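You operate a simulated robot arm through the tools that you are given. There is no shell and no other tool. Be economical: measure what you need, move in short steps, check, and stop when the job is done.

Carry out the task below with a simulated two-armed robot. There is one attempt and no reset: what you move stays moved.

TASK
Hold the short pole, wipe the paint off its inner tube and leave it set at the red ring.
Fine: keep hold of the pole for each move; draw it out to the blue ring first; put the rag back. What is to be rubbed or washed off counts as gone when no trace of it is left.

The check looks at the end state, three seconds after you hand in, the way a careful person would. Anything else that was tipped, shoved, dropped, spilled or broken makes it a failure.

THE ROBOT
Two 6-joint arms with two-finger parallel grippers on one trunk that stands fixed in place. Base frame: the origin is at the foot of the trunk, x ahead of it, y to its left, z up; the work surface is at about z = 80. Readings come in cm, degrees, newtons and seconds.
The left shoulder is at [2, 14.8, 84.1], the right one opposite. With the tool pointing down near the work surface each hand reaches from about 28 to 90 cm from the base axis, measured 20 degrees to its own side. Payload 4.4 kg a hand.
The tool frame of a hand sits at the grasp point between the pads (the TCP): z along the fingers, y along the line on which they close. The tips reach 2.3 cm beyond it. Largest opening 9.4 cm; finger width 3.8, thickness 1; the body of the gripper, 5.4 by 9.6 cm, starts 3.9 cm behind the TCP.
Orientation is that of the tool frame in the base frame, as a unit quaternion [w, x, y, z]. With the fingers straight down and closing along the base's y, the tool's x points along the base's -x, its y along +y and its z along -z.

THE INTERFACE
- The arms move only by the tool drive_tool. It takes "left_targets", "right_targets" or both (then of equal length, played together; a hand with none holds still); each is a list of rows, each a list of 7 numbers: the finger opening in m, from 0 to 0.094, then the shift along the base's x, y, z in m, then the turn, a rotation vector about the base's x, y, z in degrees. In form: [[claw, dx, dy, dz, wx, wy, wz], ...]. A call has 1 to 10 rows; each row is the pose to reach, as a shift and turn from the pose commanded when the call began. Rows are played at 5 a second. More than 5 cm and 8.6 degrees between two rows, or a gripper value outside its range, and nothing of the call is played. A pose out of reach is approached as far as the arm can. The call stops where the force on the tool passes 40 N (or 10 N more than at its start, if that is more) or the arm is blocked; 0.2 s more then pass. Each finger travels about 4.5 cm/s and halts on what it meets, pressing with about 23 N; the grip force reading is that of the motor and also rises with nothing between the fingers. The clock runs only during rows and for 0.2 s after the last one: add rows that repeat a pose to give the fingers time. The reply holds the time, the measured pose of the TCP, the force on the tool along the base axes, the opening and the grip force, in the units named above and with some noise, with the torque about the TCP (base axes, N m) and any sound that the robot's microphone picked up.
- Cameras (640 x 400 px; columns grow to the right, rows downward): "scene" is now at [6.1, 0.48, 152.09]; the picture's right is [0.06, -1.00, 0.00], its down [-0.54, -0.03, -0.84] and it looks along [0.84, 0.05, -0.54] (base axes); focal length 319 px, centre (320, 200). "left" rides on the left gripper at [8.7, -1.6, -7.4] in its tool frame; the picture's right is [0.18, 0.98, 0.00], its down [-0.58, 0.11, -0.81] and it looks along [-0.79, 0.15, 0.59] (tool axes); focal length 243 px, centre (320, 200). "right" rides on the right gripper at [8.6, 1.6, -7.5] in its tool frame; the picture's right is [-0.18, 0.98, 0.00], its down [-0.58, -0.11, -0.81] and it looks along [-0.79, -0.15, 0.59] (tool axes); focal length 243 px, centre (320, 200). There is no depth. A picture from a camera that has moved, and an enlarged one, comes with that camera's place and axes in the base frame and with its lens.
- camera(camera): a new picture of that camera. No time passes.
- turn_head(pan, tilt): turns the head with the scene camera to pan (to the left, within 86 degrees either way) and tilt (down, from -29 to 69), counted from straight ahead of the robot. It gives what a move gives.
- close_up(camera, box): a new picture of the part [left, top, right, bottom] of that camera's present view, enlarged. No time passes.
- job_done(): hands the job in; it is judged then, once.

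Go step by step. Nothing tells you positions but the pictures and the camera data: compare them with the known pose of the tool, close in by small moves and look again before you grip or let go. The budget is 120 turns and 74 pictures, counting those below and the enlarged ones. Unless the task says otherwise, let go and move clear before handing in, and close with one line.

The tools are called after "Request:" as name(argument=value, ...) on one line, values as JSON. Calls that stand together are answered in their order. drive_tool: Moves the arms, as the interface text tells. Its arguments: {"type":"object","properties":{"left_targets":{"type":"array"},"right_targets":{"type":"array"}},"required":[]} The other tools are called the same way: turn_head (pan, tilt) turns the head that bears the scene camera; camera (camera) takes a picture; close_up (camera, box) takes an enlarged picture of a part of a camera's view; job_done () hands the job in.

At the start:

```text
time: 0.0
left_eef_pos: [63.37, 19.67, 113.94]
left_orientation: [0.0, -0.001, 1.0, 0.0]
left_contact_force: [-0.5, -0.4, 0.5]
left_moment: [0.0, -0.03, -0.02]
left_finger_gap: 9.37
left_grip_force: 0.1
right_eef_pos: [63.98, -30.94, 110.96]
right_orientation: [0.0, 0.0, 1.0, 0.0]
right_contact_force: [0.4, -0.2, 0.0]
right_moment: [0.01, -0.01, 0.02]
right_finger_gap: 9.38
right_grip_force: 0.1
head pan, tilt: [3.5, 32.9]
```

scene: 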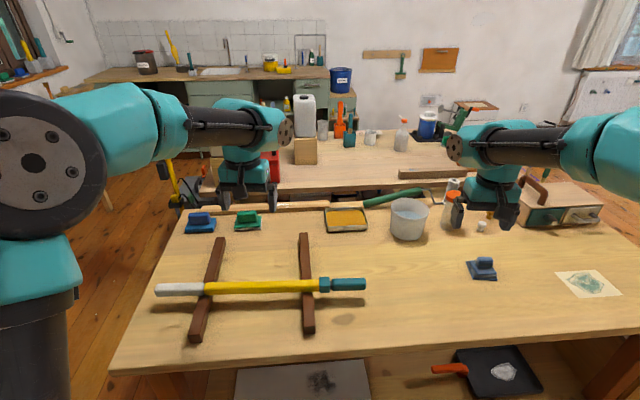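
right: 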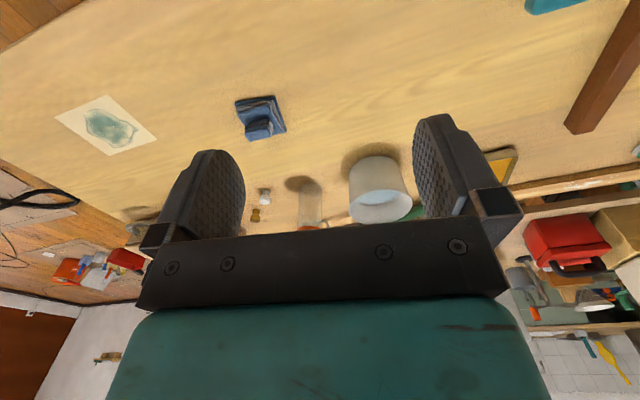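
left: 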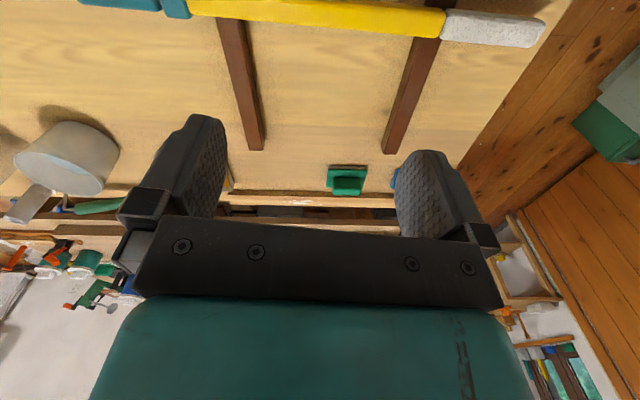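

I see a yellow pole with a teal collar lying across two dark rails, several wiping blocks, a tray and a bucket. I'll look closer at each before moving.

Request:
close_up(camera="scene", box=[140, 230, 380, 350])

Request:
close_up(camera="scene", box=[170, 170, 450, 250])

Request:
close_up(camera="scene", box=[400, 160, 640, 310])

```text
2.67 times, centred on (260, 290) of scene
camera zoom: at [6.1, 0.48, 152.09], right [0.06, -1.0, 0.0], down [-0.54, -0.03, -0.84], along [0.84, 0.05, -0.54], focal length 852 px, centre (480, -40)
```

zoom: 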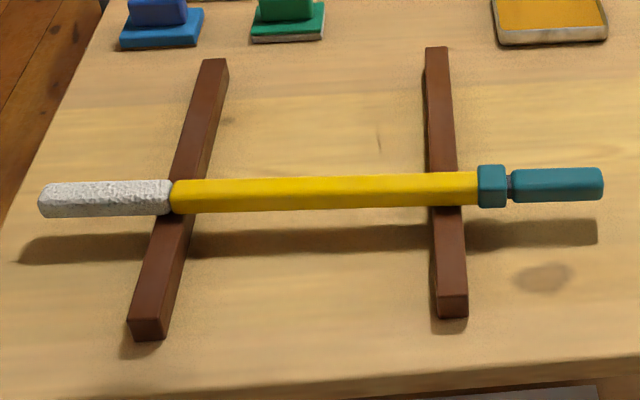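

```text
2.29 times, centred on (310, 210) of scene
camera zoom: at [6.1, 0.48, 152.09], right [0.06, -1.0, 0.0], down [-0.54, -0.03, -0.84], along [0.84, 0.05, -0.54], focal length 730 px, centre (343, 177)
```

zoom: 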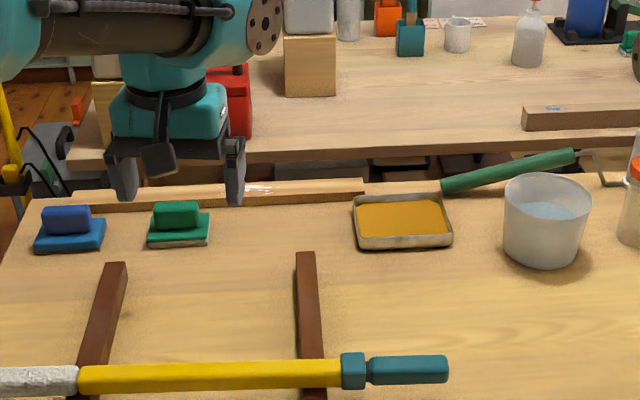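

```text
2.67 times, centred on (520, 235) of scene
camera zoom: at [6.1, 0.48, 152.09], right [0.06, -1.0, 0.0], down [-0.54, -0.03, -0.84], along [0.84, 0.05, -0.54], focal length 852 px, centre (-213, 107)
```

zoom: 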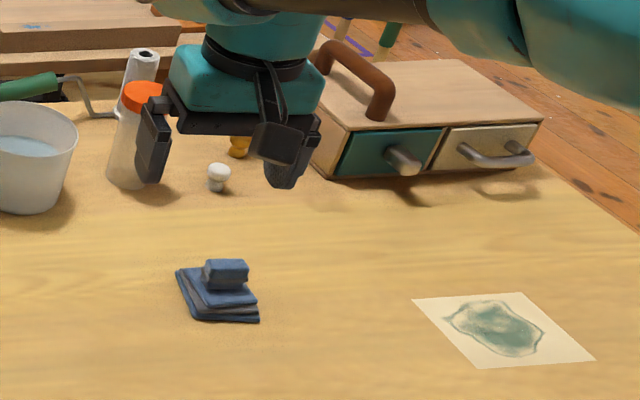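

The pole's outer tube runs roughly from (65, 36) to (68, 3), with the handle out to (69, -9), about 5.5° off the y axis. I'll bring both hands above it, turned so the fingers close across it.

Request:
drive_tool(left_targets=[[0.094, 0.003, 0, -0.012, 0, 0, -8.45], [0.094, 0.006, 0, -0.024, 0, 0, -16.9], [0.094, 0.009, 0, -0.036, 0, 0, -25.35], [0.094, 0.012, 0, -0.048, 0, 0, -33.8], [0.094, 0.015, 0, -0.06, 0, 0, -42.25], [0.094, 0.018, 0, -0.072, 0, 0, -50.7], [0.094, 0.021, 0, -0.084, 0, 0, -59.15], [0.094, 0.024, 0, -0.096, 0, 0, -67.6], [0.094, 0.027, 0, -0.108, 0, 0, -76.05], [0.094, 0.032, 0, -0.12, 0, 0, -84.5]], right_targets=[[0.094, 0.005, 0.023, -0.009, 0, 0, 8.45], [0.094, 0.01, 0.046, -0.018, 0, 0, 16.9], [0.094, 0.015, 0.069, -0.027, 0, 0, 25.35], [0.094, 0.02, 0.092, -0.036, 0, 0, 33.8], [0.094, 0.025, 0.115, -0.045, 0, 0, 42.25], [0.094, 0.03, 0.138, -0.054, 0, 0, 50.7], [0.094, 0.035, 0.161, -0.063, 0, 0, 59.15], [0.094, 0.04, 0.184, -0.072, 0, 0, 67.6], [0.094, 0.045, 0.207, -0.081, 0, 0, 76.05], [0.094, 0.047, 0.23, -0.09, 0, 0, 84.5]])

```text
time: 2.2
left_eef_pos: [66.7, 19.67, 102.02]
left_orientation: [0.0, 0.673, 0.74, 0.0]
left_contact_force: [-0.2, 0.9, 0.4]
left_moment: [0.0, -0.05, 0.0]
left_finger_gap: 9.41
left_grip_force: 0.1
right_eef_pos: [68.8, -8.02, 101.89]
right_orientation: [-0.001, -0.673, 0.74, 0.0]
right_contact_force: [-0.8, -1.3, 1.0]
right_moment: [0.01, 0.0, -0.02]
right_finger_gap: 9.4
right_grip_force: 0.1
head pan, tilt: [3.5, 32.9]
```

Both hands are above the pole. I'll turn the right one the remaining 11° and look.

Request:
drive_tool(right_targets=[[0.094, 0, 0, 0, 0, 0, 5.5], [0.094, 0, 0, 0, 0, 0, 11]])

Request:
camera(camera="left")

Request:
camera(camera="right")

Request:
camera(camera="scene")

```text
time: 2.8
left_eef_pos: [66.74, 19.75, 101.97]
left_orientation: [0.001, 0.672, 0.74, 0.001]
left_contact_force: [-0.5, -0.4, 0.2]
left_moment: [0.02, -0.02, -0.02]
left_finger_gap: 9.4
left_grip_force: 0.1
right_eef_pos: [68.74, -8.07, 101.98]
right_orientation: [0.0, 0.74, -0.672, 0.0]
right_contact_force: [-0.1, -0.2, -0.1]
right_moment: [0.02, 0.03, 0.02]
right_finger_gap: 9.41
right_grip_force: 0.0
head pan, tilt: [3.5, 32.9]
```

```text
67 pictures are left
camera left: at [64.28, 28.07, 109.48], right [0.96, 0.28, 0.0], down [0.16, -0.57, 0.81], along [0.22, -0.78, -0.59], focal length 243 px, centre (320, 200)
```

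left: 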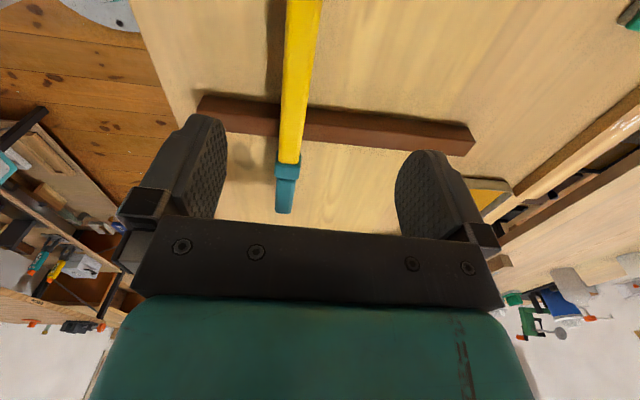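

```text
66 pictures are left
camera right: at [67.98, -16.94, 109.34], right [-1.0, 0.09, 0.0], down [0.05, 0.59, 0.81], along [0.07, 0.8, -0.59], focal length 243 px, centre (320, 200)
```

right: 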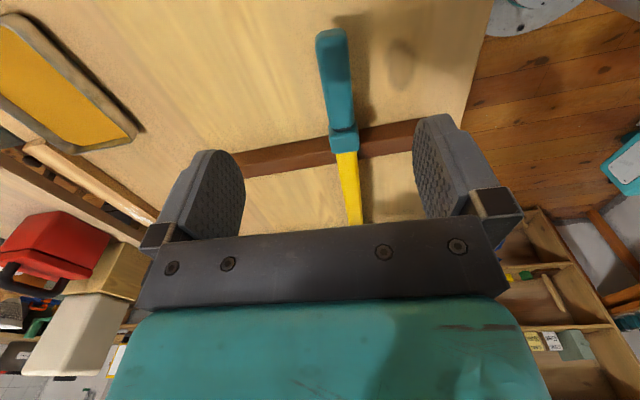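

```text
65 pictures are left
```

scene: 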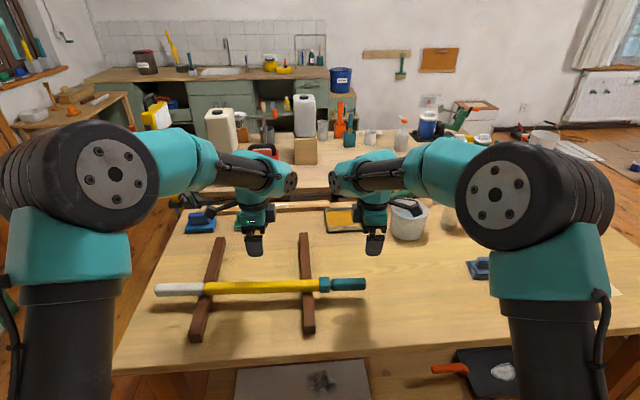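

Triangulating gives the pole axis at z ≈ 86, x ≈ 65.0 at y = 19.7, and x ≈ 67.3 at y = -4. I'll move over these points and come down most of the way.

Request:
drive_tool(left_targets=[[0.094, -0.017, 0, -0.03, 0, 0, 0], [0.094, -0.017, 0, -0.07, 0, 0, 0], [0.094, -0.017, 0, -0.11, 0, 0, 0]], right_targets=[[0.094, -0.014, 0.036, -0.03, 0, 0, 0], [0.094, -0.014, 0.036, -0.07, 0, 0, 0], [0.094, -0.014, 0.036, -0.11, 0, 0, 0]])

Request:
camera(camera="left")

Request:
camera(camera="right")

Request:
close_up(camera="scene", box=[140, 200, 460, 360])

```text
time: 3.6
left_eef_pos: [65.0, 19.44, 91.0]
left_orientation: [0.0, 0.672, 0.741, 0.0]
left_contact_force: [-0.1, -0.3, -0.2]
left_moment: [-0.03, 0.0, -0.02]
left_finger_gap: 9.39
left_grip_force: 0.1
right_eef_pos: [67.24, -4.31, 90.83]
right_orientation: [-0.001, 0.74, -0.672, 0.001]
right_contact_force: [-1.0, -0.1, 0.5]
right_moment: [-0.05, -0.02, -0.02]
right_finger_gap: 9.39
right_grip_force: 0.0
head pan, tilt: [3.5, 32.9]
```

```text
64 pictures are left
camera left: at [62.59, 27.88, 98.51], right [0.96, 0.28, 0.0], down [0.16, -0.57, 0.81], along [0.22, -0.77, -0.59], focal length 243 px, centre (320, 200)
```

left: 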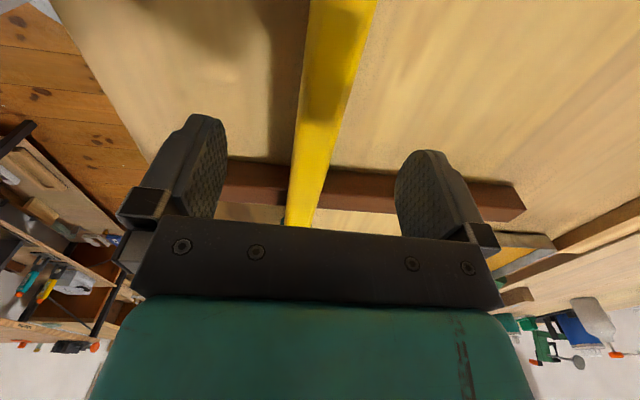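

```text
63 pictures are left
camera right: at [66.48, -13.2, 98.31], right [-1.0, 0.09, 0.0], down [0.05, 0.59, 0.81], along [0.07, 0.8, -0.59], focal length 243 px, centre (320, 200)
```

right: 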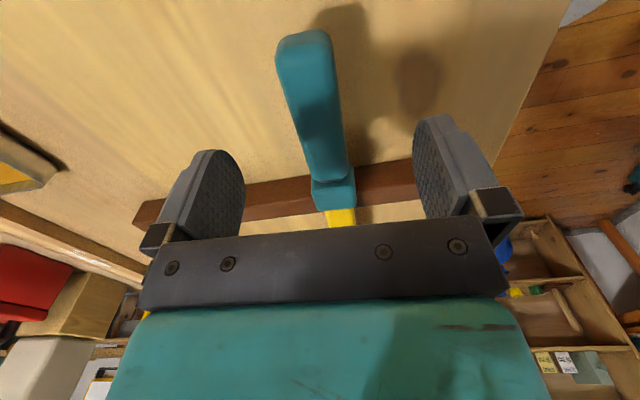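

```text
2.00 times, centred on (300, 280) of scene
camera zoom: at [6.04, 0.47, 152.09], right [0.06, -1.0, 0.0], down [-0.54, -0.03, -0.84], along [0.84, 0.05, -0.54], focal length 639 px, centre (360, 40)
```

zoom: 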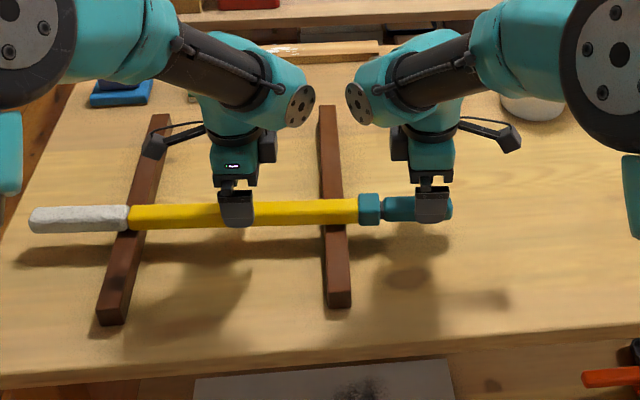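

Both hands straddle the pole. I'll lower onto the axis and close the left hand first, then the right.

Request:
drive_tool(left_targets=[[0.094, 0.002, 0, -0.025, 0, 0, 0], [0.094, 0.002, 0, -0.05, 0, 0, 0], [0.06, 0.002, 0, -0.05, 0, 0, 0], [0.03, 0.002, 0, -0.05, 0, 0, 0], [0.02, 0.002, 0, -0.05, 0, 0, 0], [0.0, 0.002, 0, -0.05, 0, 0, 0], [0.0, 0.002, 0, -0.05, 0, 0, 0], [0.0, 0.002, 0, -0.05, 0, 0, 0], [0.0, 0.002, 0, -0.05, 0, 0, 0]], right_targets=[[0.094, 0, 0, -0.025, 0, 0, 0], [0.094, 0, 0, -0.048, 0, 0, 0], [0.094, 0, 0, -0.048, 0, 0, 0], [0.094, 0, 0, -0.048, 0, 0, 0], [0.094, 0, 0, -0.048, 0, 0, 0], [0.094, 0, 0, -0.048, 0, 0, 0], [0.094, 0, 0, -0.048, 0, 0, 0], [0.094, 0, 0, -0.048, 0, 0, 0], [0.094, 0, 0, -0.048, 0, 0, 0]])

Request:
drive_tool(right_targets=[[0.06, 0, 0, 0, 0, 0, 0], [0.04, 0, 0, 0, 0, 0, 0], [0.02, 0, 0, 0, 0, 0, 0], [0.0, 0, 0, 0, 0, 0, 0], [0.0, 0, 0, 0, 0, 0, 0], [0.0, 0, 0, 0, 0, 0, 0], [0.0, 0, 0, 0, 0, 0, 0]])

Request:
close_up(camera="scene", box=[140, 200, 460, 360])

```text
time: 5.6
left_eef_pos: [65.28, 19.64, 86.1]
left_orientation: [0.0, 0.672, 0.74, 0.0]
left_contact_force: [-0.4, 0.3, 0.2]
left_moment: [-0.02, 0.04, 0.02]
left_finger_gap: 2.82
left_grip_force: 23.1
right_eef_pos: [67.18, -4.33, 86.13]
right_orientation: [-0.001, 0.74, -0.673, 0.0]
right_contact_force: [0.5, 0.0, -0.4]
right_moment: [0.02, 0.0, -0.02]
right_finger_gap: 9.4
right_grip_force: 0.2
head pan, tilt: [3.5, 32.9]
```

```text
time: 7.2
left_eef_pos: [65.12, 19.65, 85.91]
left_orientation: [-0.001, 0.672, 0.74, -0.001]
left_contact_force: [-13.3, -0.8, 4.9]
left_moment: [0.18, 0.11, -1.11]
left_finger_gap: 2.8
left_grip_force: 23.3
right_eef_pos: [67.32, -4.35, 86.16]
right_orientation: [0.0, 0.74, -0.673, 0.0]
right_contact_force: [10.4, 0.4, -0.1]
right_moment: [0.2, -0.14, -1.06]
right_finger_gap: 2.98
right_grip_force: 23.2
head pan, tilt: [3.5, 32.9]
```

```text
2.00 times, centred on (300, 280) of scene
camera zoom: at [6.09, 0.47, 152.09], right [0.06, -1.0, 0.0], down [-0.54, -0.03, -0.84], along [0.84, 0.05, -0.54], focal length 639 px, centre (360, 40)
```

zoom: 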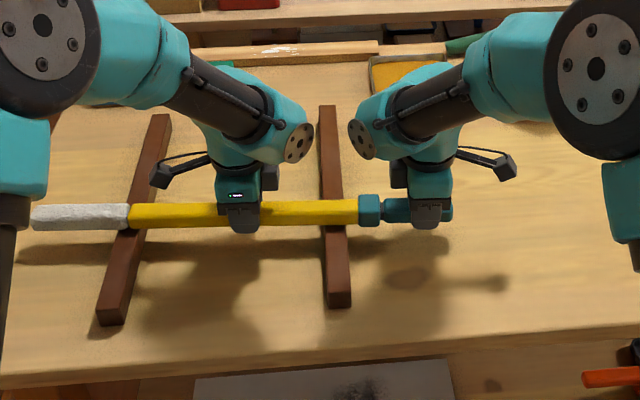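

Both are gripping (2.8 and 3.0 cm wide). I'll ease the side load a little, then pull the handle gently along the pole to see if it slides.

Request:
drive_tool(right_targets=[[0.0, 0.002, 0, 0, 0, 0, 0], [0.0, 0.0025, -0.005, 0, 0, 0, 0], [0.0, 0.003, -0.01, 0, 0, 0, 0], [0.0, 0.0034, -0.015, 0, 0, 0, 0]])

Request:
camera(camera="right")

```text
time: 8.2
left_eef_pos: [65.15, 19.78, 86.01]
left_orientation: [0.001, 0.673, 0.74, 0.0]
left_contact_force: [0.1, -1.9, -0.3]
left_moment: [-0.09, -0.1, -0.05]
left_finger_gap: 2.77
left_grip_force: 22.8
right_eef_pos: [67.68, -5.96, 86.1]
right_orientation: [0.0, 0.74, -0.672, 0.001]
right_contact_force: [0.7, 0.3, 2.9]
right_moment: [0.31, 0.11, 0.04]
right_finger_gap: 2.95
right_grip_force: 22.9
head pan, tilt: [3.5, 32.9]
```

```text
60 pictures are left
camera right: at [66.81, -14.79, 93.55], right [-1.0, 0.09, 0.0], down [0.05, 0.59, 0.81], along [0.07, 0.8, -0.59], focal length 243 px, centre (320, 200)
```

right: 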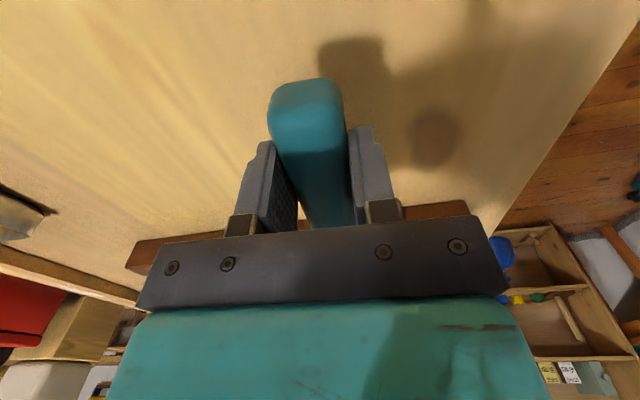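

The pull met little force; I'll check whether the tube slid out.

Request:
close_up(camera="scene", box=[260, 250, 400, 320])

```text
4.57 times, centred on (330, 285) of scene
camera zoom: at [6.09, 0.48, 152.09], right [0.06, -1.0, 0.0], down [-0.54, -0.03, -0.84], along [0.84, 0.05, -0.54], focal length 1460 px, centre (274, -189)
```

zoom: 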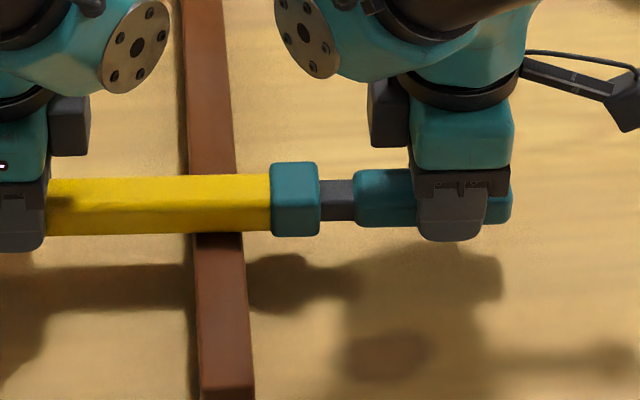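

It slides freely and the grey inner tube is showing. I'll draw on and watch for the rings.

Request:
drive_tool(right_targets=[[0.0, 0.001, -0.01, 0, 0, 0, 0], [0.0, 0.0019, -0.02, 0, 0, 0, 0], [0.0, 0.0028, -0.03, 0, 0, 0, 0], [0.0, 0.0038, -0.04, 0, 0, 0, 0], [0.0, 0.0048, -0.05, 0, 0, 0, 0], [0.0, 0.0057, -0.06, 0, 0, 0, 0], [0.0, 0.0067, -0.07, 0, 0, 0, 0]])

Request:
close_up(camera="scene", box=[260, 240, 460, 340])

```text
time: 9.8
left_eef_pos: [65.08, 19.63, 86.03]
left_orientation: [0.0, 0.673, 0.74, -0.001]
left_contact_force: [-1.1, -0.2, 1.5]
left_moment: [-0.7, -0.11, -0.11]
left_finger_gap: 2.75
left_grip_force: 22.8
right_eef_pos: [68.16, -12.89, 86.13]
right_orientation: [0.0, 0.74, -0.673, 0.0]
right_contact_force: [0.4, 0.0, -2.1]
right_moment: [-0.63, -0.01, -0.2]
right_finger_gap: 2.99
right_grip_force: 22.9
head pan, tilt: [3.5, 32.9]
```

```text
3.20 times, centred on (360, 290) of scene
camera zoom: at [6.1, 0.49, 152.09], right [0.06, -1.0, 0.0], down [-0.54, -0.03, -0.84], along [0.84, 0.05, -0.54], focal length 1022 px, centre (192, -88)
```

zoom: 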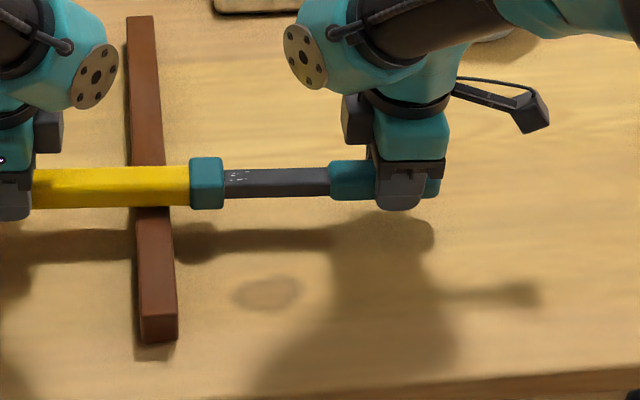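

White paint flecks begin at about 9 cm out. Continuing.

Request:
drive_tool(right_targets=[[0.0, 0.001, -0.01, 0, 0, 0, 0], [0.0, 0.0019, -0.02, 0, 0, 0, 0], [0.0, 0.0028, -0.03, 0, 0, 0, 0], [0.0, 0.0038, -0.04, 0, 0, 0, 0], [0.0, 0.0048, -0.05, 0, 0, 0, 0]])

Request:
close_up(camera="scene", box=[260, 240, 460, 340])

```text
time: 11.0
left_eef_pos: [65.06, 19.71, 86.08]
left_orientation: [0.0, 0.672, 0.741, 0.0]
left_contact_force: [-1.4, -1.4, 2.3]
left_moment: [0.19, -0.01, -0.21]
left_finger_gap: 2.77
left_grip_force: 22.3
right_eef_pos: [68.71, -18.09, 86.18]
right_orientation: [0.0, 0.741, -0.672, 0.0]
right_contact_force: [0.6, 0.5, 0.3]
right_moment: [0.41, 0.02, -0.1]
right_finger_gap: 2.97
right_grip_force: 23.3
head pan, tilt: [3.5, 32.9]
```

```text
3.20 times, centred on (360, 290) of scene
camera zoom: at [6.09, 0.48, 152.09], right [0.06, -1.0, 0.0], down [-0.54, -0.03, -0.84], along [0.84, 0.05, -0.54], focal length 1022 px, centre (192, -88)
```

zoom: 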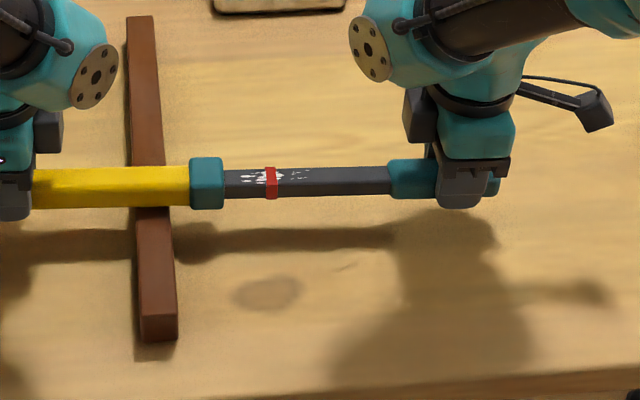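

The red ring is out about 4 cm; paint straddles it. I'll keep drawing towards the blue ring.

Request:
drive_tool(right_targets=[[0.0, 0.001, -0.01, 0, 0, 0, 0], [0.0, 0.0019, -0.02, 0, 0, 0, 0], [0.0, 0.0028, -0.03, 0, 0, 0, 0], [0.0, 0.0038, -0.04, 0, 0, 0, 0]])

Request:
close_up(camera="scene", box=[260, 240, 460, 340])

```text
time: 12.0
left_eef_pos: [65.24, 19.67, 85.99]
left_orientation: [0.0, 0.672, 0.74, 0.0]
left_contact_force: [-1.1, -0.7, 1.2]
left_moment: [0.04, 0.02, -0.27]
left_finger_gap: 2.76
left_grip_force: 22.5
right_eef_pos: [69.02, -22.04, 86.1]
right_orientation: [0.0, 0.74, -0.673, 0.0]
right_contact_force: [0.0, 1.1, -0.7]
right_moment: [-0.02, -0.11, 0.01]
right_finger_gap: 2.94
right_grip_force: 23.7
head pan, tilt: [3.5, 32.9]
```

```text
3.20 times, centred on (360, 290) of scene
camera zoom: at [6.1, 0.48, 152.09], right [0.06, -1.0, 0.0], down [-0.54, -0.03, -0.84], along [0.84, 0.05, -0.54], focal length 1022 px, centre (192, -88)
```

zoom: 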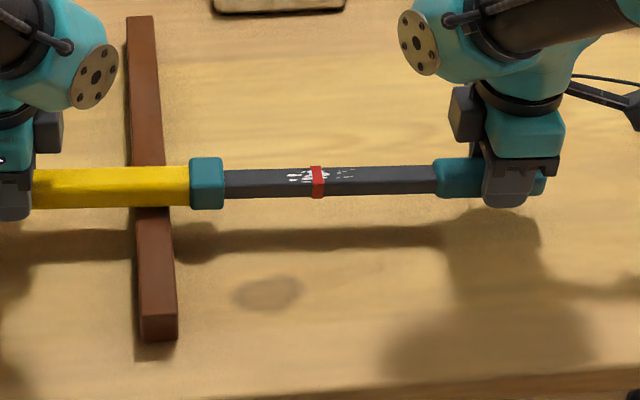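

Whole paint patch is visible, on the top face. Blue ring not yet; I'll draw further in small steps.

Request:
drive_tool(right_targets=[[0.0, 0.001, -0.01, 0, 0, 0, 0], [0.0, 0.0019, -0.02, 0, 0, 0, 0], [0.0, 0.0028, -0.03, 0, 0, 0, 0], [0.0, 0.0033, -0.035, 0, 0, 0, 0]])

Request:
close_up(camera="scene", box=[280, 240, 480, 340])

```text
time: 13.0
left_eef_pos: [65.27, 19.52, 85.94]
left_orientation: [0.0, 0.673, 0.74, 0.001]
left_contact_force: [1.2, -6.4, 1.8]
left_moment: [0.38, 0.11, -0.02]
left_finger_gap: 2.77
left_grip_force: 23.0
right_eef_pos: [69.51, -25.41, 86.12]
right_orientation: [0.0, 0.74, -0.672, 0.0]
right_contact_force: [-0.6, 7.9, 0.1]
right_moment: [0.07, 0.0, -0.35]
right_finger_gap: 2.95
right_grip_force: 23.0
head pan, tilt: [3.5, 32.9]
```

```text
3.20 times, centred on (380, 290) of scene
camera zoom: at [6.1, 0.48, 152.09], right [0.06, -1.0, 0.0], down [-0.54, -0.03, -0.84], along [0.84, 0.05, -0.54], focal length 1022 px, centre (128, -88)
```

zoom: 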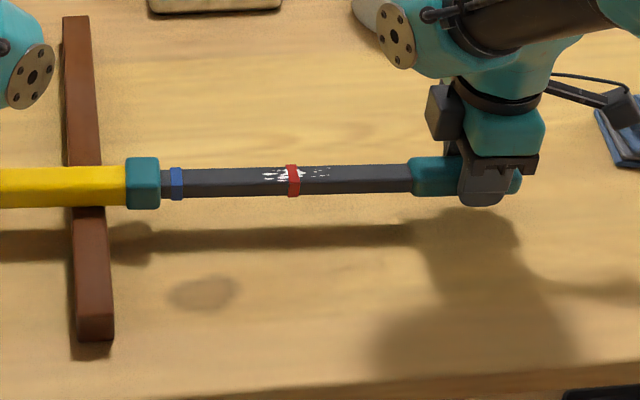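

The blue ring came out about 0.9 cm past the collar, and a stop seems close. I'll ease it back 0.9 cm so the ring sits at the collar.

Request:
drive_tool(right_targets=[[0.0, -0.0005, 0.004, 0, 0, 0, 0], [0.0, -0.0009, 0.009, 0, 0, 0, 0], [0.0, -0.0009, 0.009, 0, 0, 0, 0]])

Request:
close_up(camera="scene", box=[300, 250, 440, 320])

```text
time: 13.8
left_eef_pos: [65.25, 19.57, 86.09]
left_orientation: [0.0, 0.672, 0.741, 0.0]
left_contact_force: [1.2, -1.1, 0.6]
left_moment: [0.72, 0.07, 0.28]
left_finger_gap: 2.79
left_grip_force: 23.2
right_eef_pos: [69.43, -24.53, 86.04]
right_orientation: [0.0, 0.739, -0.673, 0.0]
right_contact_force: [-1.3, 3.0, 3.2]
right_moment: [0.06, -0.02, 0.17]
right_finger_gap: 2.98
right_grip_force: 23.0
head pan, tilt: [3.5, 32.9]
```

```text
4.57 times, centred on (370, 285) of scene
camera zoom: at [6.09, 0.49, 152.09], right [0.06, -1.0, 0.0], down [-0.54, -0.03, -0.84], along [0.84, 0.05, -0.54], focal length 1460 px, centre (91, -189)
```

zoom: 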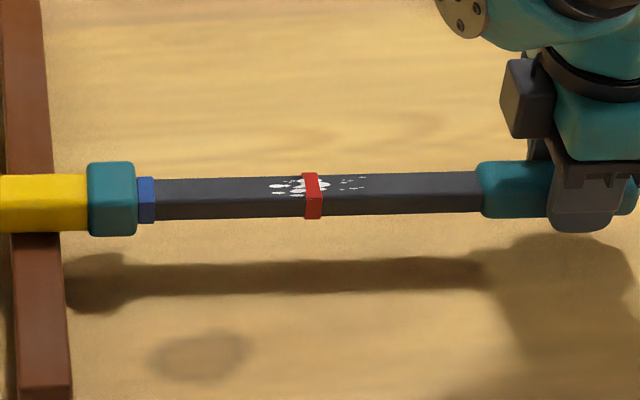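

The pole is set at the blue ring, with paint about 8–14 cm out from the collar. I'll release the handle, keep the left hand on the pole, rise and inspect.

Request:
drive_tool(right_targets=[[0.03, 0, 0, 0, 0, 0, 0], [0.06, 0, 0, 0, 0, 0, 0], [0.094, 0, 0, 0, 0, 0, 0], [0.094, 0, 0, 0, 0, 0, 0], [0.094, 0, 0, 0.05, 0, 0, 0], [0.094, 0, 0, 0.1, 0, 0, 0]])

Request:
camera(camera="right")

Request:
camera(camera="scene")

```text
time: 15.2
left_eef_pos: [65.19, 19.66, 86.02]
left_orientation: [0.0, 0.672, 0.74, 0.0]
left_contact_force: [1.3, -0.2, 0.5]
left_moment: [0.18, -0.02, -0.05]
left_finger_gap: 2.75
left_grip_force: 23.0
right_eef_pos: [69.32, -24.63, 96.02]
right_orientation: [0.001, 0.74, -0.673, -0.001]
right_contact_force: [-0.5, -0.5, -1.1]
right_moment: [0.01, 0.01, 0.01]
right_finger_gap: 9.42
right_grip_force: 0.0
head pan, tilt: [3.5, 32.9]
```

```text
53 pictures are left
camera right: at [68.54, -33.56, 103.45], right [-1.0, 0.09, 0.0], down [0.05, 0.59, 0.81], along [0.07, 0.8, -0.59], focal length 243 px, centre (320, 200)
```

right: 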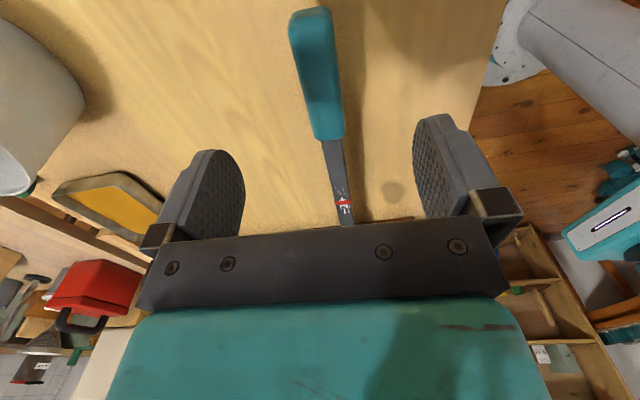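

```text
52 pictures are left
```

scene: 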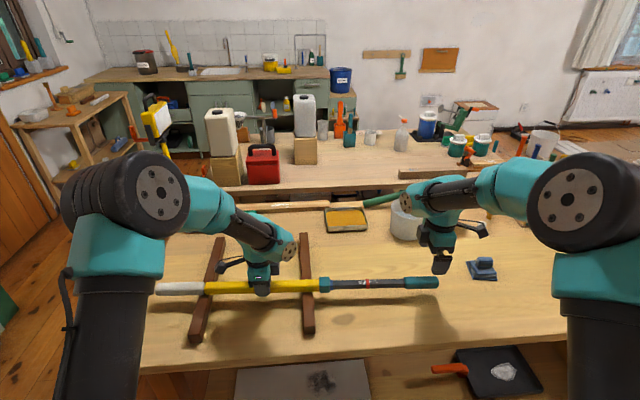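

Next I go over the rag, which I put around (78, -44), to get a closer look.

Request:
drive_tool(right_targets=[[0.094, 0.02, -0.04, 0.02, 0, 0, 0], [0.094, 0.04, -0.08, 0.03, 0, 0, 0], [0.094, 0.05, -0.12, 0.03, 0, 0, 0], [0.094, 0.065, -0.16, 0.03, 0, 0, 0], [0.094, 0.08, -0.195, 0.03, 0, 0, 0]])

Request:
camera(camera="right")

Request:
close_up(camera="scene", box=[430, 230, 530, 300])

```text
time: 16.4
left_eef_pos: [65.18, 19.62, 86.08]
left_orientation: [0.0, 0.672, 0.74, 0.0]
left_contact_force: [-2.1, 0.4, 0.8]
left_moment: [-0.19, -0.04, -0.12]
left_finger_gap: 2.78
left_grip_force: 22.8
right_eef_pos: [77.19, -44.1, 99.07]
right_orientation: [0.0, 0.74, -0.672, 0.0]
right_contact_force: [-0.1, 0.3, 0.3]
right_moment: [-0.03, 0.0, 0.02]
right_finger_gap: 9.39
right_grip_force: 0.1
head pan, tilt: [3.5, 32.9]
```

```text
51 pictures are left
camera right: at [76.49, -52.95, 106.48], right [-1.0, 0.09, 0.0], down [0.05, 0.59, 0.81], along [0.07, 0.8, -0.59], focal length 243 px, centre (320, 200)
```

right: 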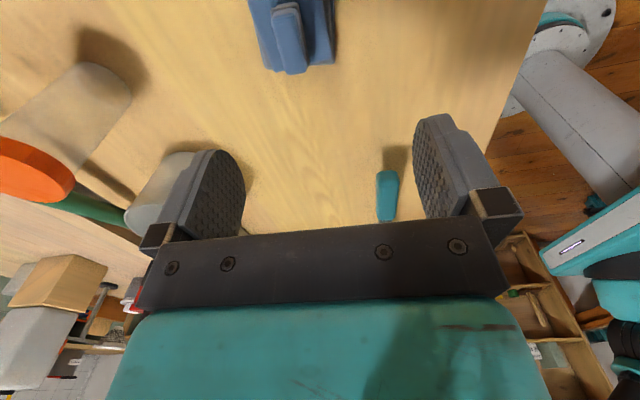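

```text
5.71 times, centred on (480, 265) of scene
camera zoom: at [6.08, 0.5, 152.09], right [0.06, -1.0, 0.0], down [-0.54, -0.03, -0.84], along [0.84, 0.05, -0.54], focal length 1825 px, centre (-594, -171)
```

zoom: 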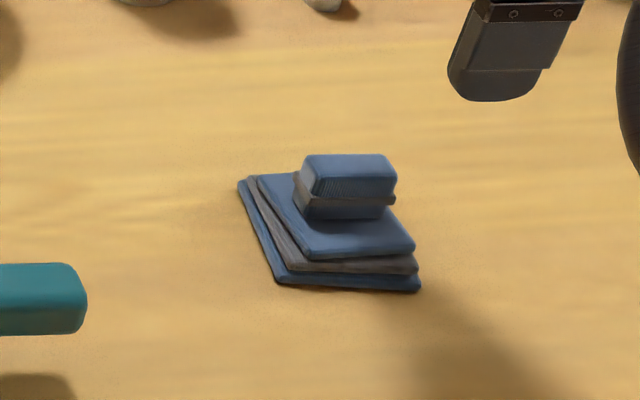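

The rag's grip block runs along y at about (79.4, -45.4), top near z = 85. I'll turn the fingers square to it and come over it at z = 92.

Request:
drive_tool(right_targets=[[0.094, 0.011, -0.007, -0.02, 0, 0, -3], [0.094, 0.022, -0.013, -0.045, 0, 0, -5.5], [0.094, 0.022, -0.013, -0.07, 0, 0, -5.5]])

Request:
camera(camera="right")

Request:
close_up(camera="scene", box=[430, 230, 530, 300])

```text
time: 17.2
left_eef_pos: [65.14, 19.62, 86.02]
left_orientation: [0.001, 0.672, 0.74, 0.0]
left_contact_force: [-0.6, 0.3, -0.5]
left_moment: [-0.11, -0.05, -0.05]
left_finger_gap: 2.77
left_grip_force: 22.8
right_eef_pos: [79.56, -45.31, 92.13]
right_orientation: [0.0, 0.707, -0.707, 0.001]
right_contact_force: [-0.6, 0.1, 0.5]
right_moment: [0.03, -0.02, -0.02]
right_finger_gap: 9.38
right_grip_force: 0.0
head pan, tilt: [3.5, 32.9]
```

```text
49 pictures are left
camera right: at [77.94, -54.09, 99.57], right [-0.98, 0.18, 0.0], down [0.11, 0.58, 0.81], along [0.15, 0.79, -0.59], focal length 243 px, centre (320, 200)
```

right: 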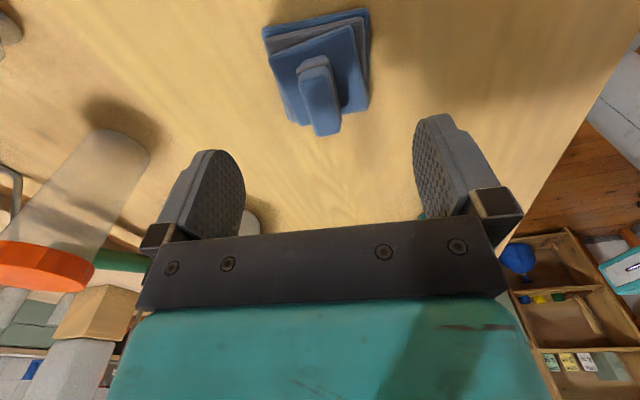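

```text
5.71 times, centred on (480, 265) of scene
camera zoom: at [6.09, 0.48, 152.09], right [0.06, -1.0, 0.0], down [-0.54, -0.03, -0.84], along [0.84, 0.05, -0.54], focal length 1825 px, centre (-594, -171)
```

zoom: 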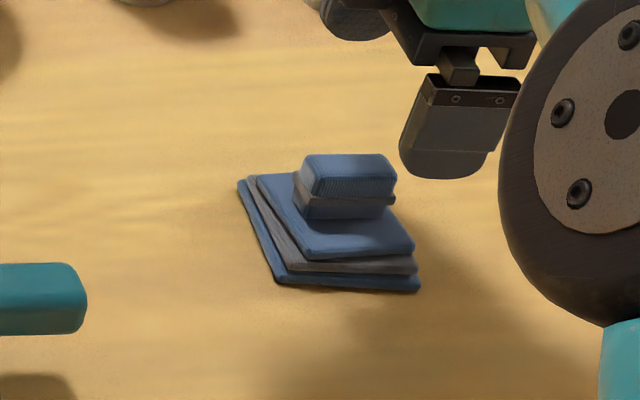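

Fingers are centred over the grip block (79.8, -45.3, top ≈ 84.6). I'll descend so the tips stay just above the pads, and close.

Request:
drive_tool(right_targets=[[0.07, 0.002, 0, -0.03, 0, 0, 0], [0.06, 0.002, 0, -0.06, 0, 0, 0], [0.05, 0.002, 0, -0.072, 0, 0, 0], [0.03, 0.002, 0, -0.072, 0, 0, 0], [0.015, 0.002, 0, -0.072, 0, 0, 0], [0.0, 0.002, 0, -0.072, 0, 0, 0], [0.0, 0.002, 0, -0.072, 0, 0, 0], [0.0, 0.002, 0, -0.072, 0, 0, 0]])

Request:
close_up(camera="scene", box=[430, 230, 530, 300])

```text
time: 19.0
left_eef_pos: [65.08, 19.69, 86.02]
left_orientation: [0.0, 0.673, 0.74, 0.0]
left_contact_force: [-0.5, 0.1, 0.3]
left_moment: [0.01, 0.01, -0.02]
left_finger_gap: 2.79
left_grip_force: 23.0
right_eef_pos: [79.86, -45.09, 84.89]
right_orientation: [0.0, -0.707, 0.707, 0.0]
right_contact_force: [0.2, 0.8, 0.2]
right_moment: [0.03, -0.01, 0.02]
right_finger_gap: 2.55
right_grip_force: 23.3
head pan, tilt: [3.5, 32.9]
```

```text
5.71 times, centred on (480, 265) of scene
camera zoom: at [6.1, 0.48, 152.09], right [0.06, -1.0, 0.0], down [-0.54, -0.03, -0.84], along [0.84, 0.05, -0.54], focal length 1825 px, centre (-594, -171)
```

zoom: 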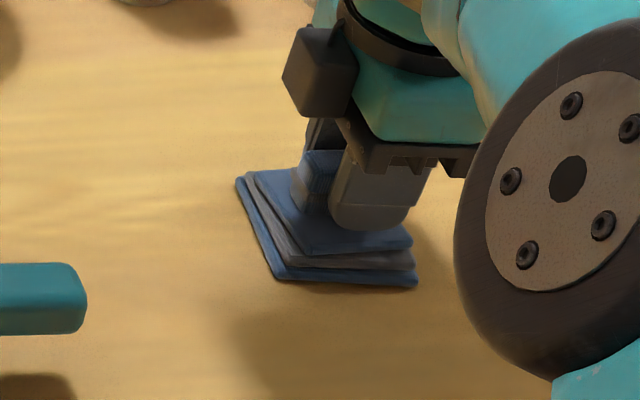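

The rag is held by its block (2.55 cm). I'll lift it and carry it over the painted stretch at about (67.9, -10.5).

Request:
drive_tool(right_targets=[[0.0, 0, 0, 0.04, 0, 0, 0], [0.0, 0, 0, 0.08, 0, 0, 0], [0.0, 0, 0, 0.12, 0, 0, 0], [0.0, -0.017, 0.045, 0.13, 0, 0, 0], [0.0, -0.033, 0.09, 0.13, 0, 0, 0], [0.0, -0.05, 0.135, 0.13, 0, 0, 1.5], [0.0, -0.067, 0.18, 0.13, 0, 0, 3], [0.0, -0.084, 0.225, 0.13, 0, 0, 4.5], [0.0, -0.1, 0.27, 0.13, 0, 0, 5.5], [0.0, -0.115, 0.315, 0.13, 0, 0, 5.5]])

Request:
camera(camera="scene")

```text
time: 21.2
left_eef_pos: [65.0, 19.55, 86.07]
left_orientation: [0.0, 0.672, 0.74, -0.001]
left_contact_force: [0.0, -1.3, 0.0]
left_moment: [0.22, 0.04, 0.0]
left_finger_gap: 2.78
left_grip_force: 22.9
right_eef_pos: [68.32, -13.96, 97.81]
right_orientation: [0.001, 0.74, -0.673, 0.0]
right_contact_force: [0.3, -1.2, -0.3]
right_moment: [0.03, 0.04, 0.02]
right_finger_gap: 2.55
right_grip_force: 22.9
head pan, tilt: [3.5, 32.9]
```

```text
46 pictures are left
```

scene: 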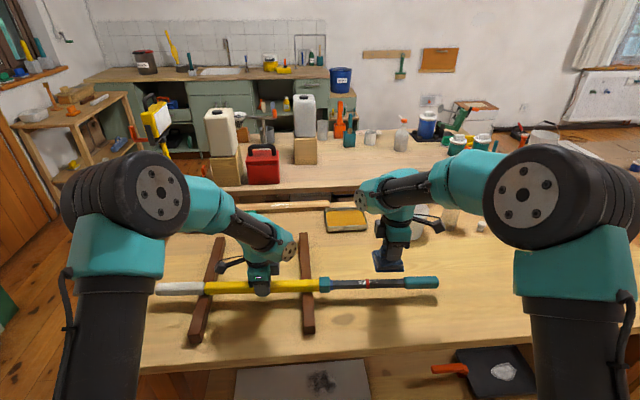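

The rag hangs in line with the tube. I'll lower it to light contact.

Request:
drive_tool(right_targets=[[0.0, 0, 0, -0.03, 0, 0, 0], [0.0, 0, 0, -0.05, 0, 0, 0], [0.0, 0, 0, -0.056, 0, 0, 0], [0.0, 0, 0, -0.06, 0, 0, 0]])

Request:
close_up(camera="scene", box=[300, 240, 460, 320])

```text
time: 22.2
left_eef_pos: [65.14, 19.62, 85.96]
left_orientation: [0.0, 0.672, 0.74, 0.0]
left_contact_force: [0.5, 0.1, -1.1]
left_moment: [-0.03, -0.03, -0.02]
left_finger_gap: 2.78
left_grip_force: 23.3
right_eef_pos: [68.26, -13.76, 91.8]
right_orientation: [0.0, 0.74, -0.672, 0.001]
right_contact_force: [-0.8, 0.5, -0.7]
right_moment: [0.01, 0.0, 0.02]
right_finger_gap: 2.54
right_grip_force: 23.1
head pan, tilt: [3.5, 32.9]
```

```text
4.00 times, centred on (380, 280) of scene
camera zoom: at [6.1, 0.48, 152.09], right [0.06, -1.0, 0.0], down [-0.54, -0.03, -0.84], along [0.84, 0.05, -0.54], focal length 1277 px, centre (80, -120)
```

zoom: 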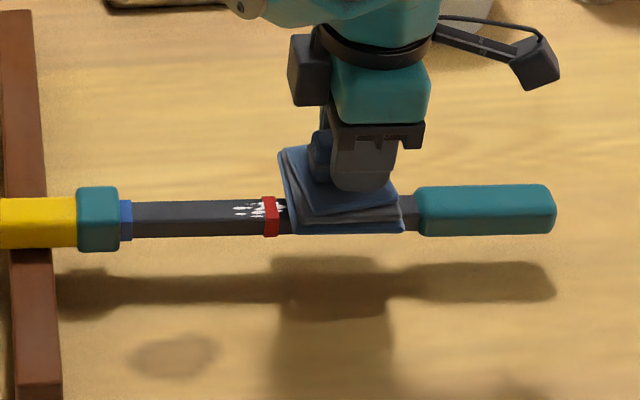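

The rag hovers just above the tube. I'll shift it 3 cm toward the collar and press lightly.

Request:
drive_tool(right_targets=[[0.0, -0.001, 0.015, 0, 0, 0, 0], [0.0, -0.003, 0.03, 0, 0, 0, 0], [0.0, -0.003, 0.03, -0.003, 0, 0, 0], [0.0, -0.003, 0.03, -0.005, 0, 0, 0]])

```text
time: 23.2
left_eef_pos: [65.09, 19.63, 86.08]
left_orientation: [0.0, 0.672, 0.741, 0.0]
left_contact_force: [-0.1, 0.0, -0.6]
left_moment: [-0.03, 0.0, 0.03]
left_finger_gap: 2.78
left_grip_force: 22.8
right_eef_pos: [68.01, -10.84, 91.27]
right_orientation: [0.0, 0.74, -0.672, 0.001]
right_contact_force: [0.0, -0.4, -0.3]
right_moment: [0.02, 0.0, 0.02]
right_finger_gap: 2.53
right_grip_force: 22.9
head pan, tilt: [3.5, 32.9]
```

No contact yet, so I'll go down a few more millimetres.

Request:
drive_tool(right_targets=[[0.0, 0, 0, -0.002, 0, 0, 0], [0.0, 0, 0, -0.004, 0, 0, 0], [0.0, 0, 0, -0.006, 0, 0, 0]])

Request:
close_up(camera="scene", box=[320, 240, 440, 300])

```text
time: 24.0
left_eef_pos: [65.19, 19.68, 86.02]
left_orientation: [-0.001, 0.672, 0.741, 0.0]
left_contact_force: [0.0, -0.3, 0.8]
left_moment: [-0.06, -0.01, 0.0]
left_finger_gap: 2.77
left_grip_force: 22.9
right_eef_pos: [67.99, -10.83, 90.87]
right_orientation: [0.0, 0.74, -0.672, 0.0]
right_contact_force: [-0.2, 0.1, 0.0]
right_moment: [-0.02, -0.02, -0.01]
right_finger_gap: 2.53
right_grip_force: 23.3
head pan, tilt: [3.5, 32.9]
```

```text
5.33 times, centred on (380, 270) of scene
camera zoom: at [6.1, 0.48, 152.09], right [0.06, -1.0, 0.0], down [-0.54, -0.03, -0.84], along [0.84, 0.05, -0.54], focal length 1703 px, centre (0, -173)
```

zoom: 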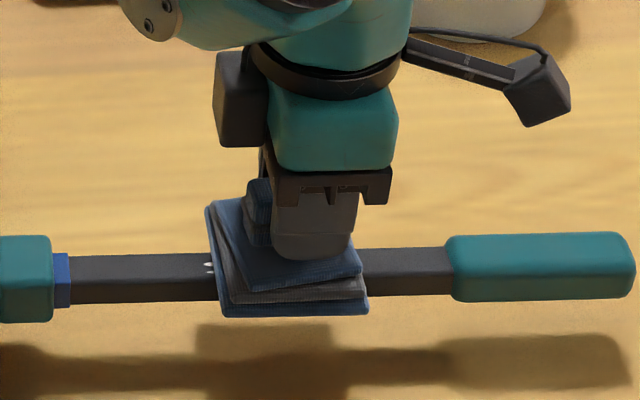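

Request:
drive_tool(right_targets=[[0.0, 0, 0, -0.002, 0, 0, 0], [0.0, 0, 0, -0.004, 0, 0, 0], [0.0, 0, 0, -0.005, 0, 0, 0]])

```text
time: 24.8
left_eef_pos: [65.16, 19.62, 86.05]
left_orientation: [0.0, 0.673, 0.74, 0.001]
left_contact_force: [-4.1, -1.3, 18.1]
left_moment: [0.45, 0.26, 0.04]
left_finger_gap: 2.78
left_grip_force: 22.8
right_eef_pos: [67.98, -10.83, 90.45]
right_orientation: [-0.002, 0.74, -0.672, 0.001]
right_contact_force: [-3.1, -1.3, 20.7]
right_moment: [0.41, 0.23, -0.04]
right_finger_gap: 2.53
right_grip_force: 22.7
head pan, tilt: [3.5, 32.9]
```

Contact, 20 N. I'll ease off 2 mm and rub back and forth along the tube.

Request:
drive_tool(right_targets=[[0.0, 0, 0, 0.002, 0, 0, 0], [0.0, -0.0019, 0.02, 0.002, 0, 0, 0], [0.0, -0.0036, 0.038, 0.002, 0, 0, 0], [0.0, -0.0019, 0.02, 0.002, 0, 0, 0], [0.0, 0, 0, 0.002, 0, 0, 0], [0.0, 0.0019, -0.02, 0.002, 0, 0, 0], [0.0, 0.0036, -0.038, 0.002, 0, 0, 0], [0.0, 0.0019, -0.02, 0.002, 0, 0, 0], [0.0, 0, 0, 0.002, 0, 0, 0], [0.0, -0.0019, 0.02, 0.002, 0, 0, 0]])

Request:
drive_tool(right_targets=[[0.0, -0.0017, 0.018, 0, 0, 0, 0], [0.0, 0, 0, 0, 0, 0, 0], [0.0, 0.0019, -0.02, 0, 0, 0, 0], [0.0, 0.0038, -0.04, 0, 0, 0, 0], [0.0, 0.0055, -0.058, 0, 0, 0, 0]])

Request:
close_up(camera="scene", box=[320, 240, 440, 300])

```text
time: 27.0
left_eef_pos: [65.07, 19.68, 85.91]
left_orientation: [0.0, 0.672, 0.74, 0.0]
left_contact_force: [2.9, -1.7, 5.4]
left_moment: [-0.37, -0.12, 0.4]
left_finger_gap: 2.74
left_grip_force: 22.8
right_eef_pos: [67.86, -8.72, 90.61]
right_orientation: [0.0, 0.74, -0.672, 0.0]
right_contact_force: [0.5, -2.1, 2.5]
right_moment: [-0.06, 0.04, 0.01]
right_finger_gap: 2.54
right_grip_force: 22.9
head pan, tilt: [3.5, 32.9]
```

```text
time: 28.2
left_eef_pos: [65.12, 19.58, 86.02]
left_orientation: [0.0, 0.672, 0.741, 0.0]
left_contact_force: [0.7, -1.5, 8.4]
left_moment: [0.5, 0.11, -0.02]
left_finger_gap: 2.8
left_grip_force: 22.7
right_eef_pos: [68.21, -14.4, 90.47]
right_orientation: [0.0, 0.74, -0.673, 0.0]
right_contact_force: [0.7, 4.5, 7.3]
right_moment: [0.19, -0.02, -0.1]
right_finger_gap: 2.55
right_grip_force: 22.5
head pan, tilt: [3.5, 32.9]
```

```text
5.33 times, centred on (380, 270) of scene
camera zoom: at [6.07, 0.48, 152.09], right [0.06, -1.0, 0.0], down [-0.54, -0.03, -0.84], along [0.84, 0.05, -0.54], focal length 1703 px, centre (0, -173)
```

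zoom: 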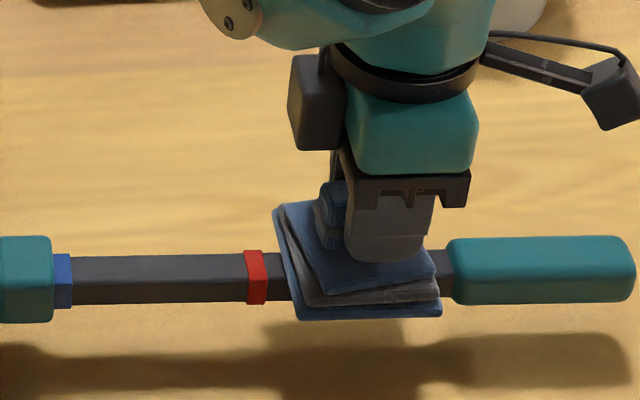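

The stretch left of the red ring looks clean. I'll lift the rag and move it aside to see the rest.

Request:
drive_tool(right_targets=[[0.0, 0, 0, 0.04, 0, 0, 0], [0.0, 0.01, -0.04, 0.07, 0, 0, 0], [0.0, 0.02, -0.085, 0.1, 0, 0, 0], [0.0, 0.025, -0.13, 0.12, 0, 0, 0]])

Request:
close_up(camera="scene", box=[320, 250, 440, 310])

Request:
camera(camera="right")

```text
refused: row 2 steps farther than a row can; nothing moved
```

```text
5.33 times, centred on (380, 280) of scene
camera zoom: at [6.07, 0.48, 152.09], right [0.06, -1.0, 0.0], down [-0.54, -0.03, -0.84], along [0.84, 0.05, -0.54], focal length 1703 px, centre (0, -227)
```

zoom: 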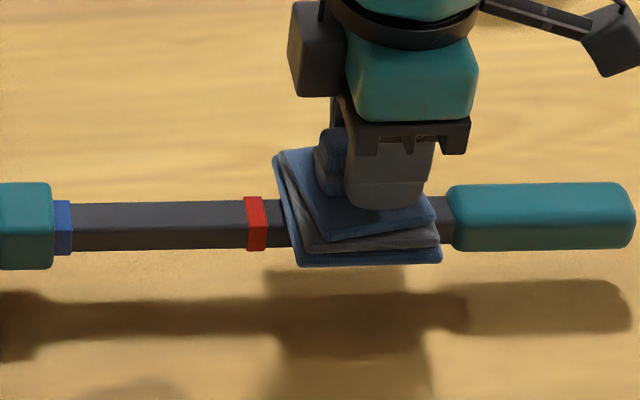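

```text
41 pictures are left
camera right: at [67.47, -23.35, 97.97], right [-1.0, 0.09, 0.0], down [0.05, 0.59, 0.81], along [0.07, 0.8, -0.59], focal length 243 px, centre (320, 200)
```

right: 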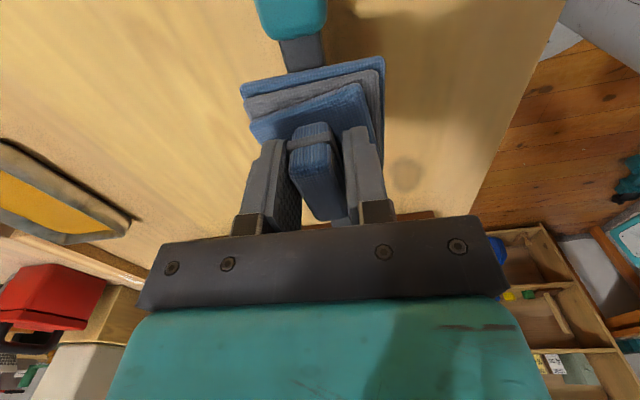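

One step was too long; I'll repeat with shorter ones.

Request:
drive_tool(right_targets=[[0.0, 0, 0, 0.04, 0, 0, 0], [0.0, 0.005, -0.025, 0.075, 0, 0, 0], [0.0, 0.01, -0.06, 0.1, 0, 0, 0], [0.0, 0.015, -0.1, 0.12, 0, 0, 0], [0.0, 0.02, -0.14, 0.12, 0, 0, 0]])

Request:
close_up(camera="scene", box=[320, 250, 440, 310])

Request:
camera(camera="right")

```text
time: 29.4
left_eef_pos: [65.14, 19.67, 85.97]
left_orientation: [0.0, 0.672, 0.741, 0.0]
left_contact_force: [0.5, 0.4, -3.2]
left_moment: [0.13, 0.03, 0.02]
left_finger_gap: 2.78
left_grip_force: 23.3
right_eef_pos: [70.37, -28.55, 102.5]
right_orientation: [0.0, 0.74, -0.672, 0.0]
right_contact_force: [0.6, 0.3, -0.7]
right_moment: [-0.02, 0.0, -0.01]
right_finger_gap: 2.51
right_grip_force: 23.2
head pan, tilt: [3.5, 32.9]
```

```text
5.33 times, centred on (380, 280) of scene
camera zoom: at [6.1, 0.51, 152.09], right [0.06, -1.0, 0.0], down [-0.54, -0.03, -0.84], along [0.84, 0.05, -0.54], focal length 1703 px, centre (0, -227)
```

zoom: 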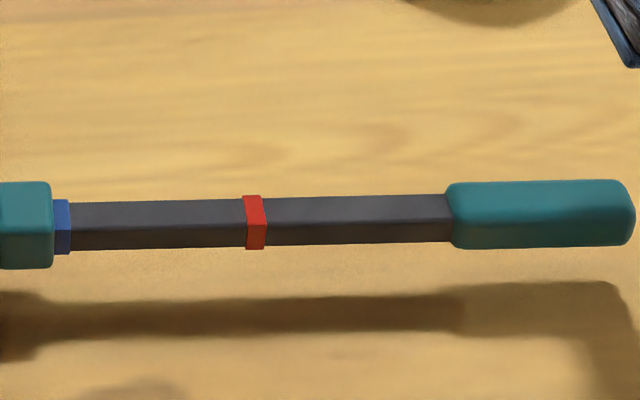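

```text
39 pictures are left
camera right: at [69.67, -37.44, 110.04], right [-1.0, 0.09, 0.0], down [0.05, 0.59, 0.81], along [0.07, 0.8, -0.59], focal length 243 px, centre (320, 200)
```

right: 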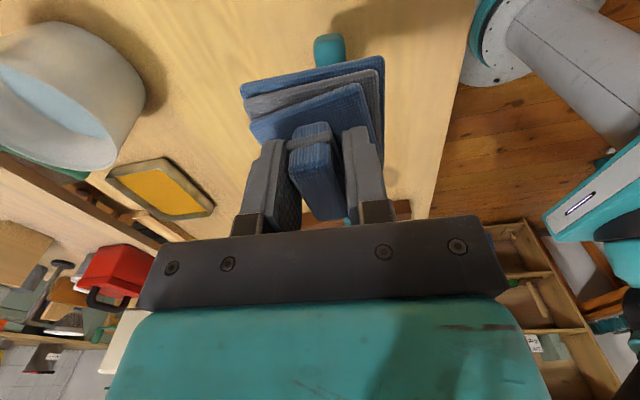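

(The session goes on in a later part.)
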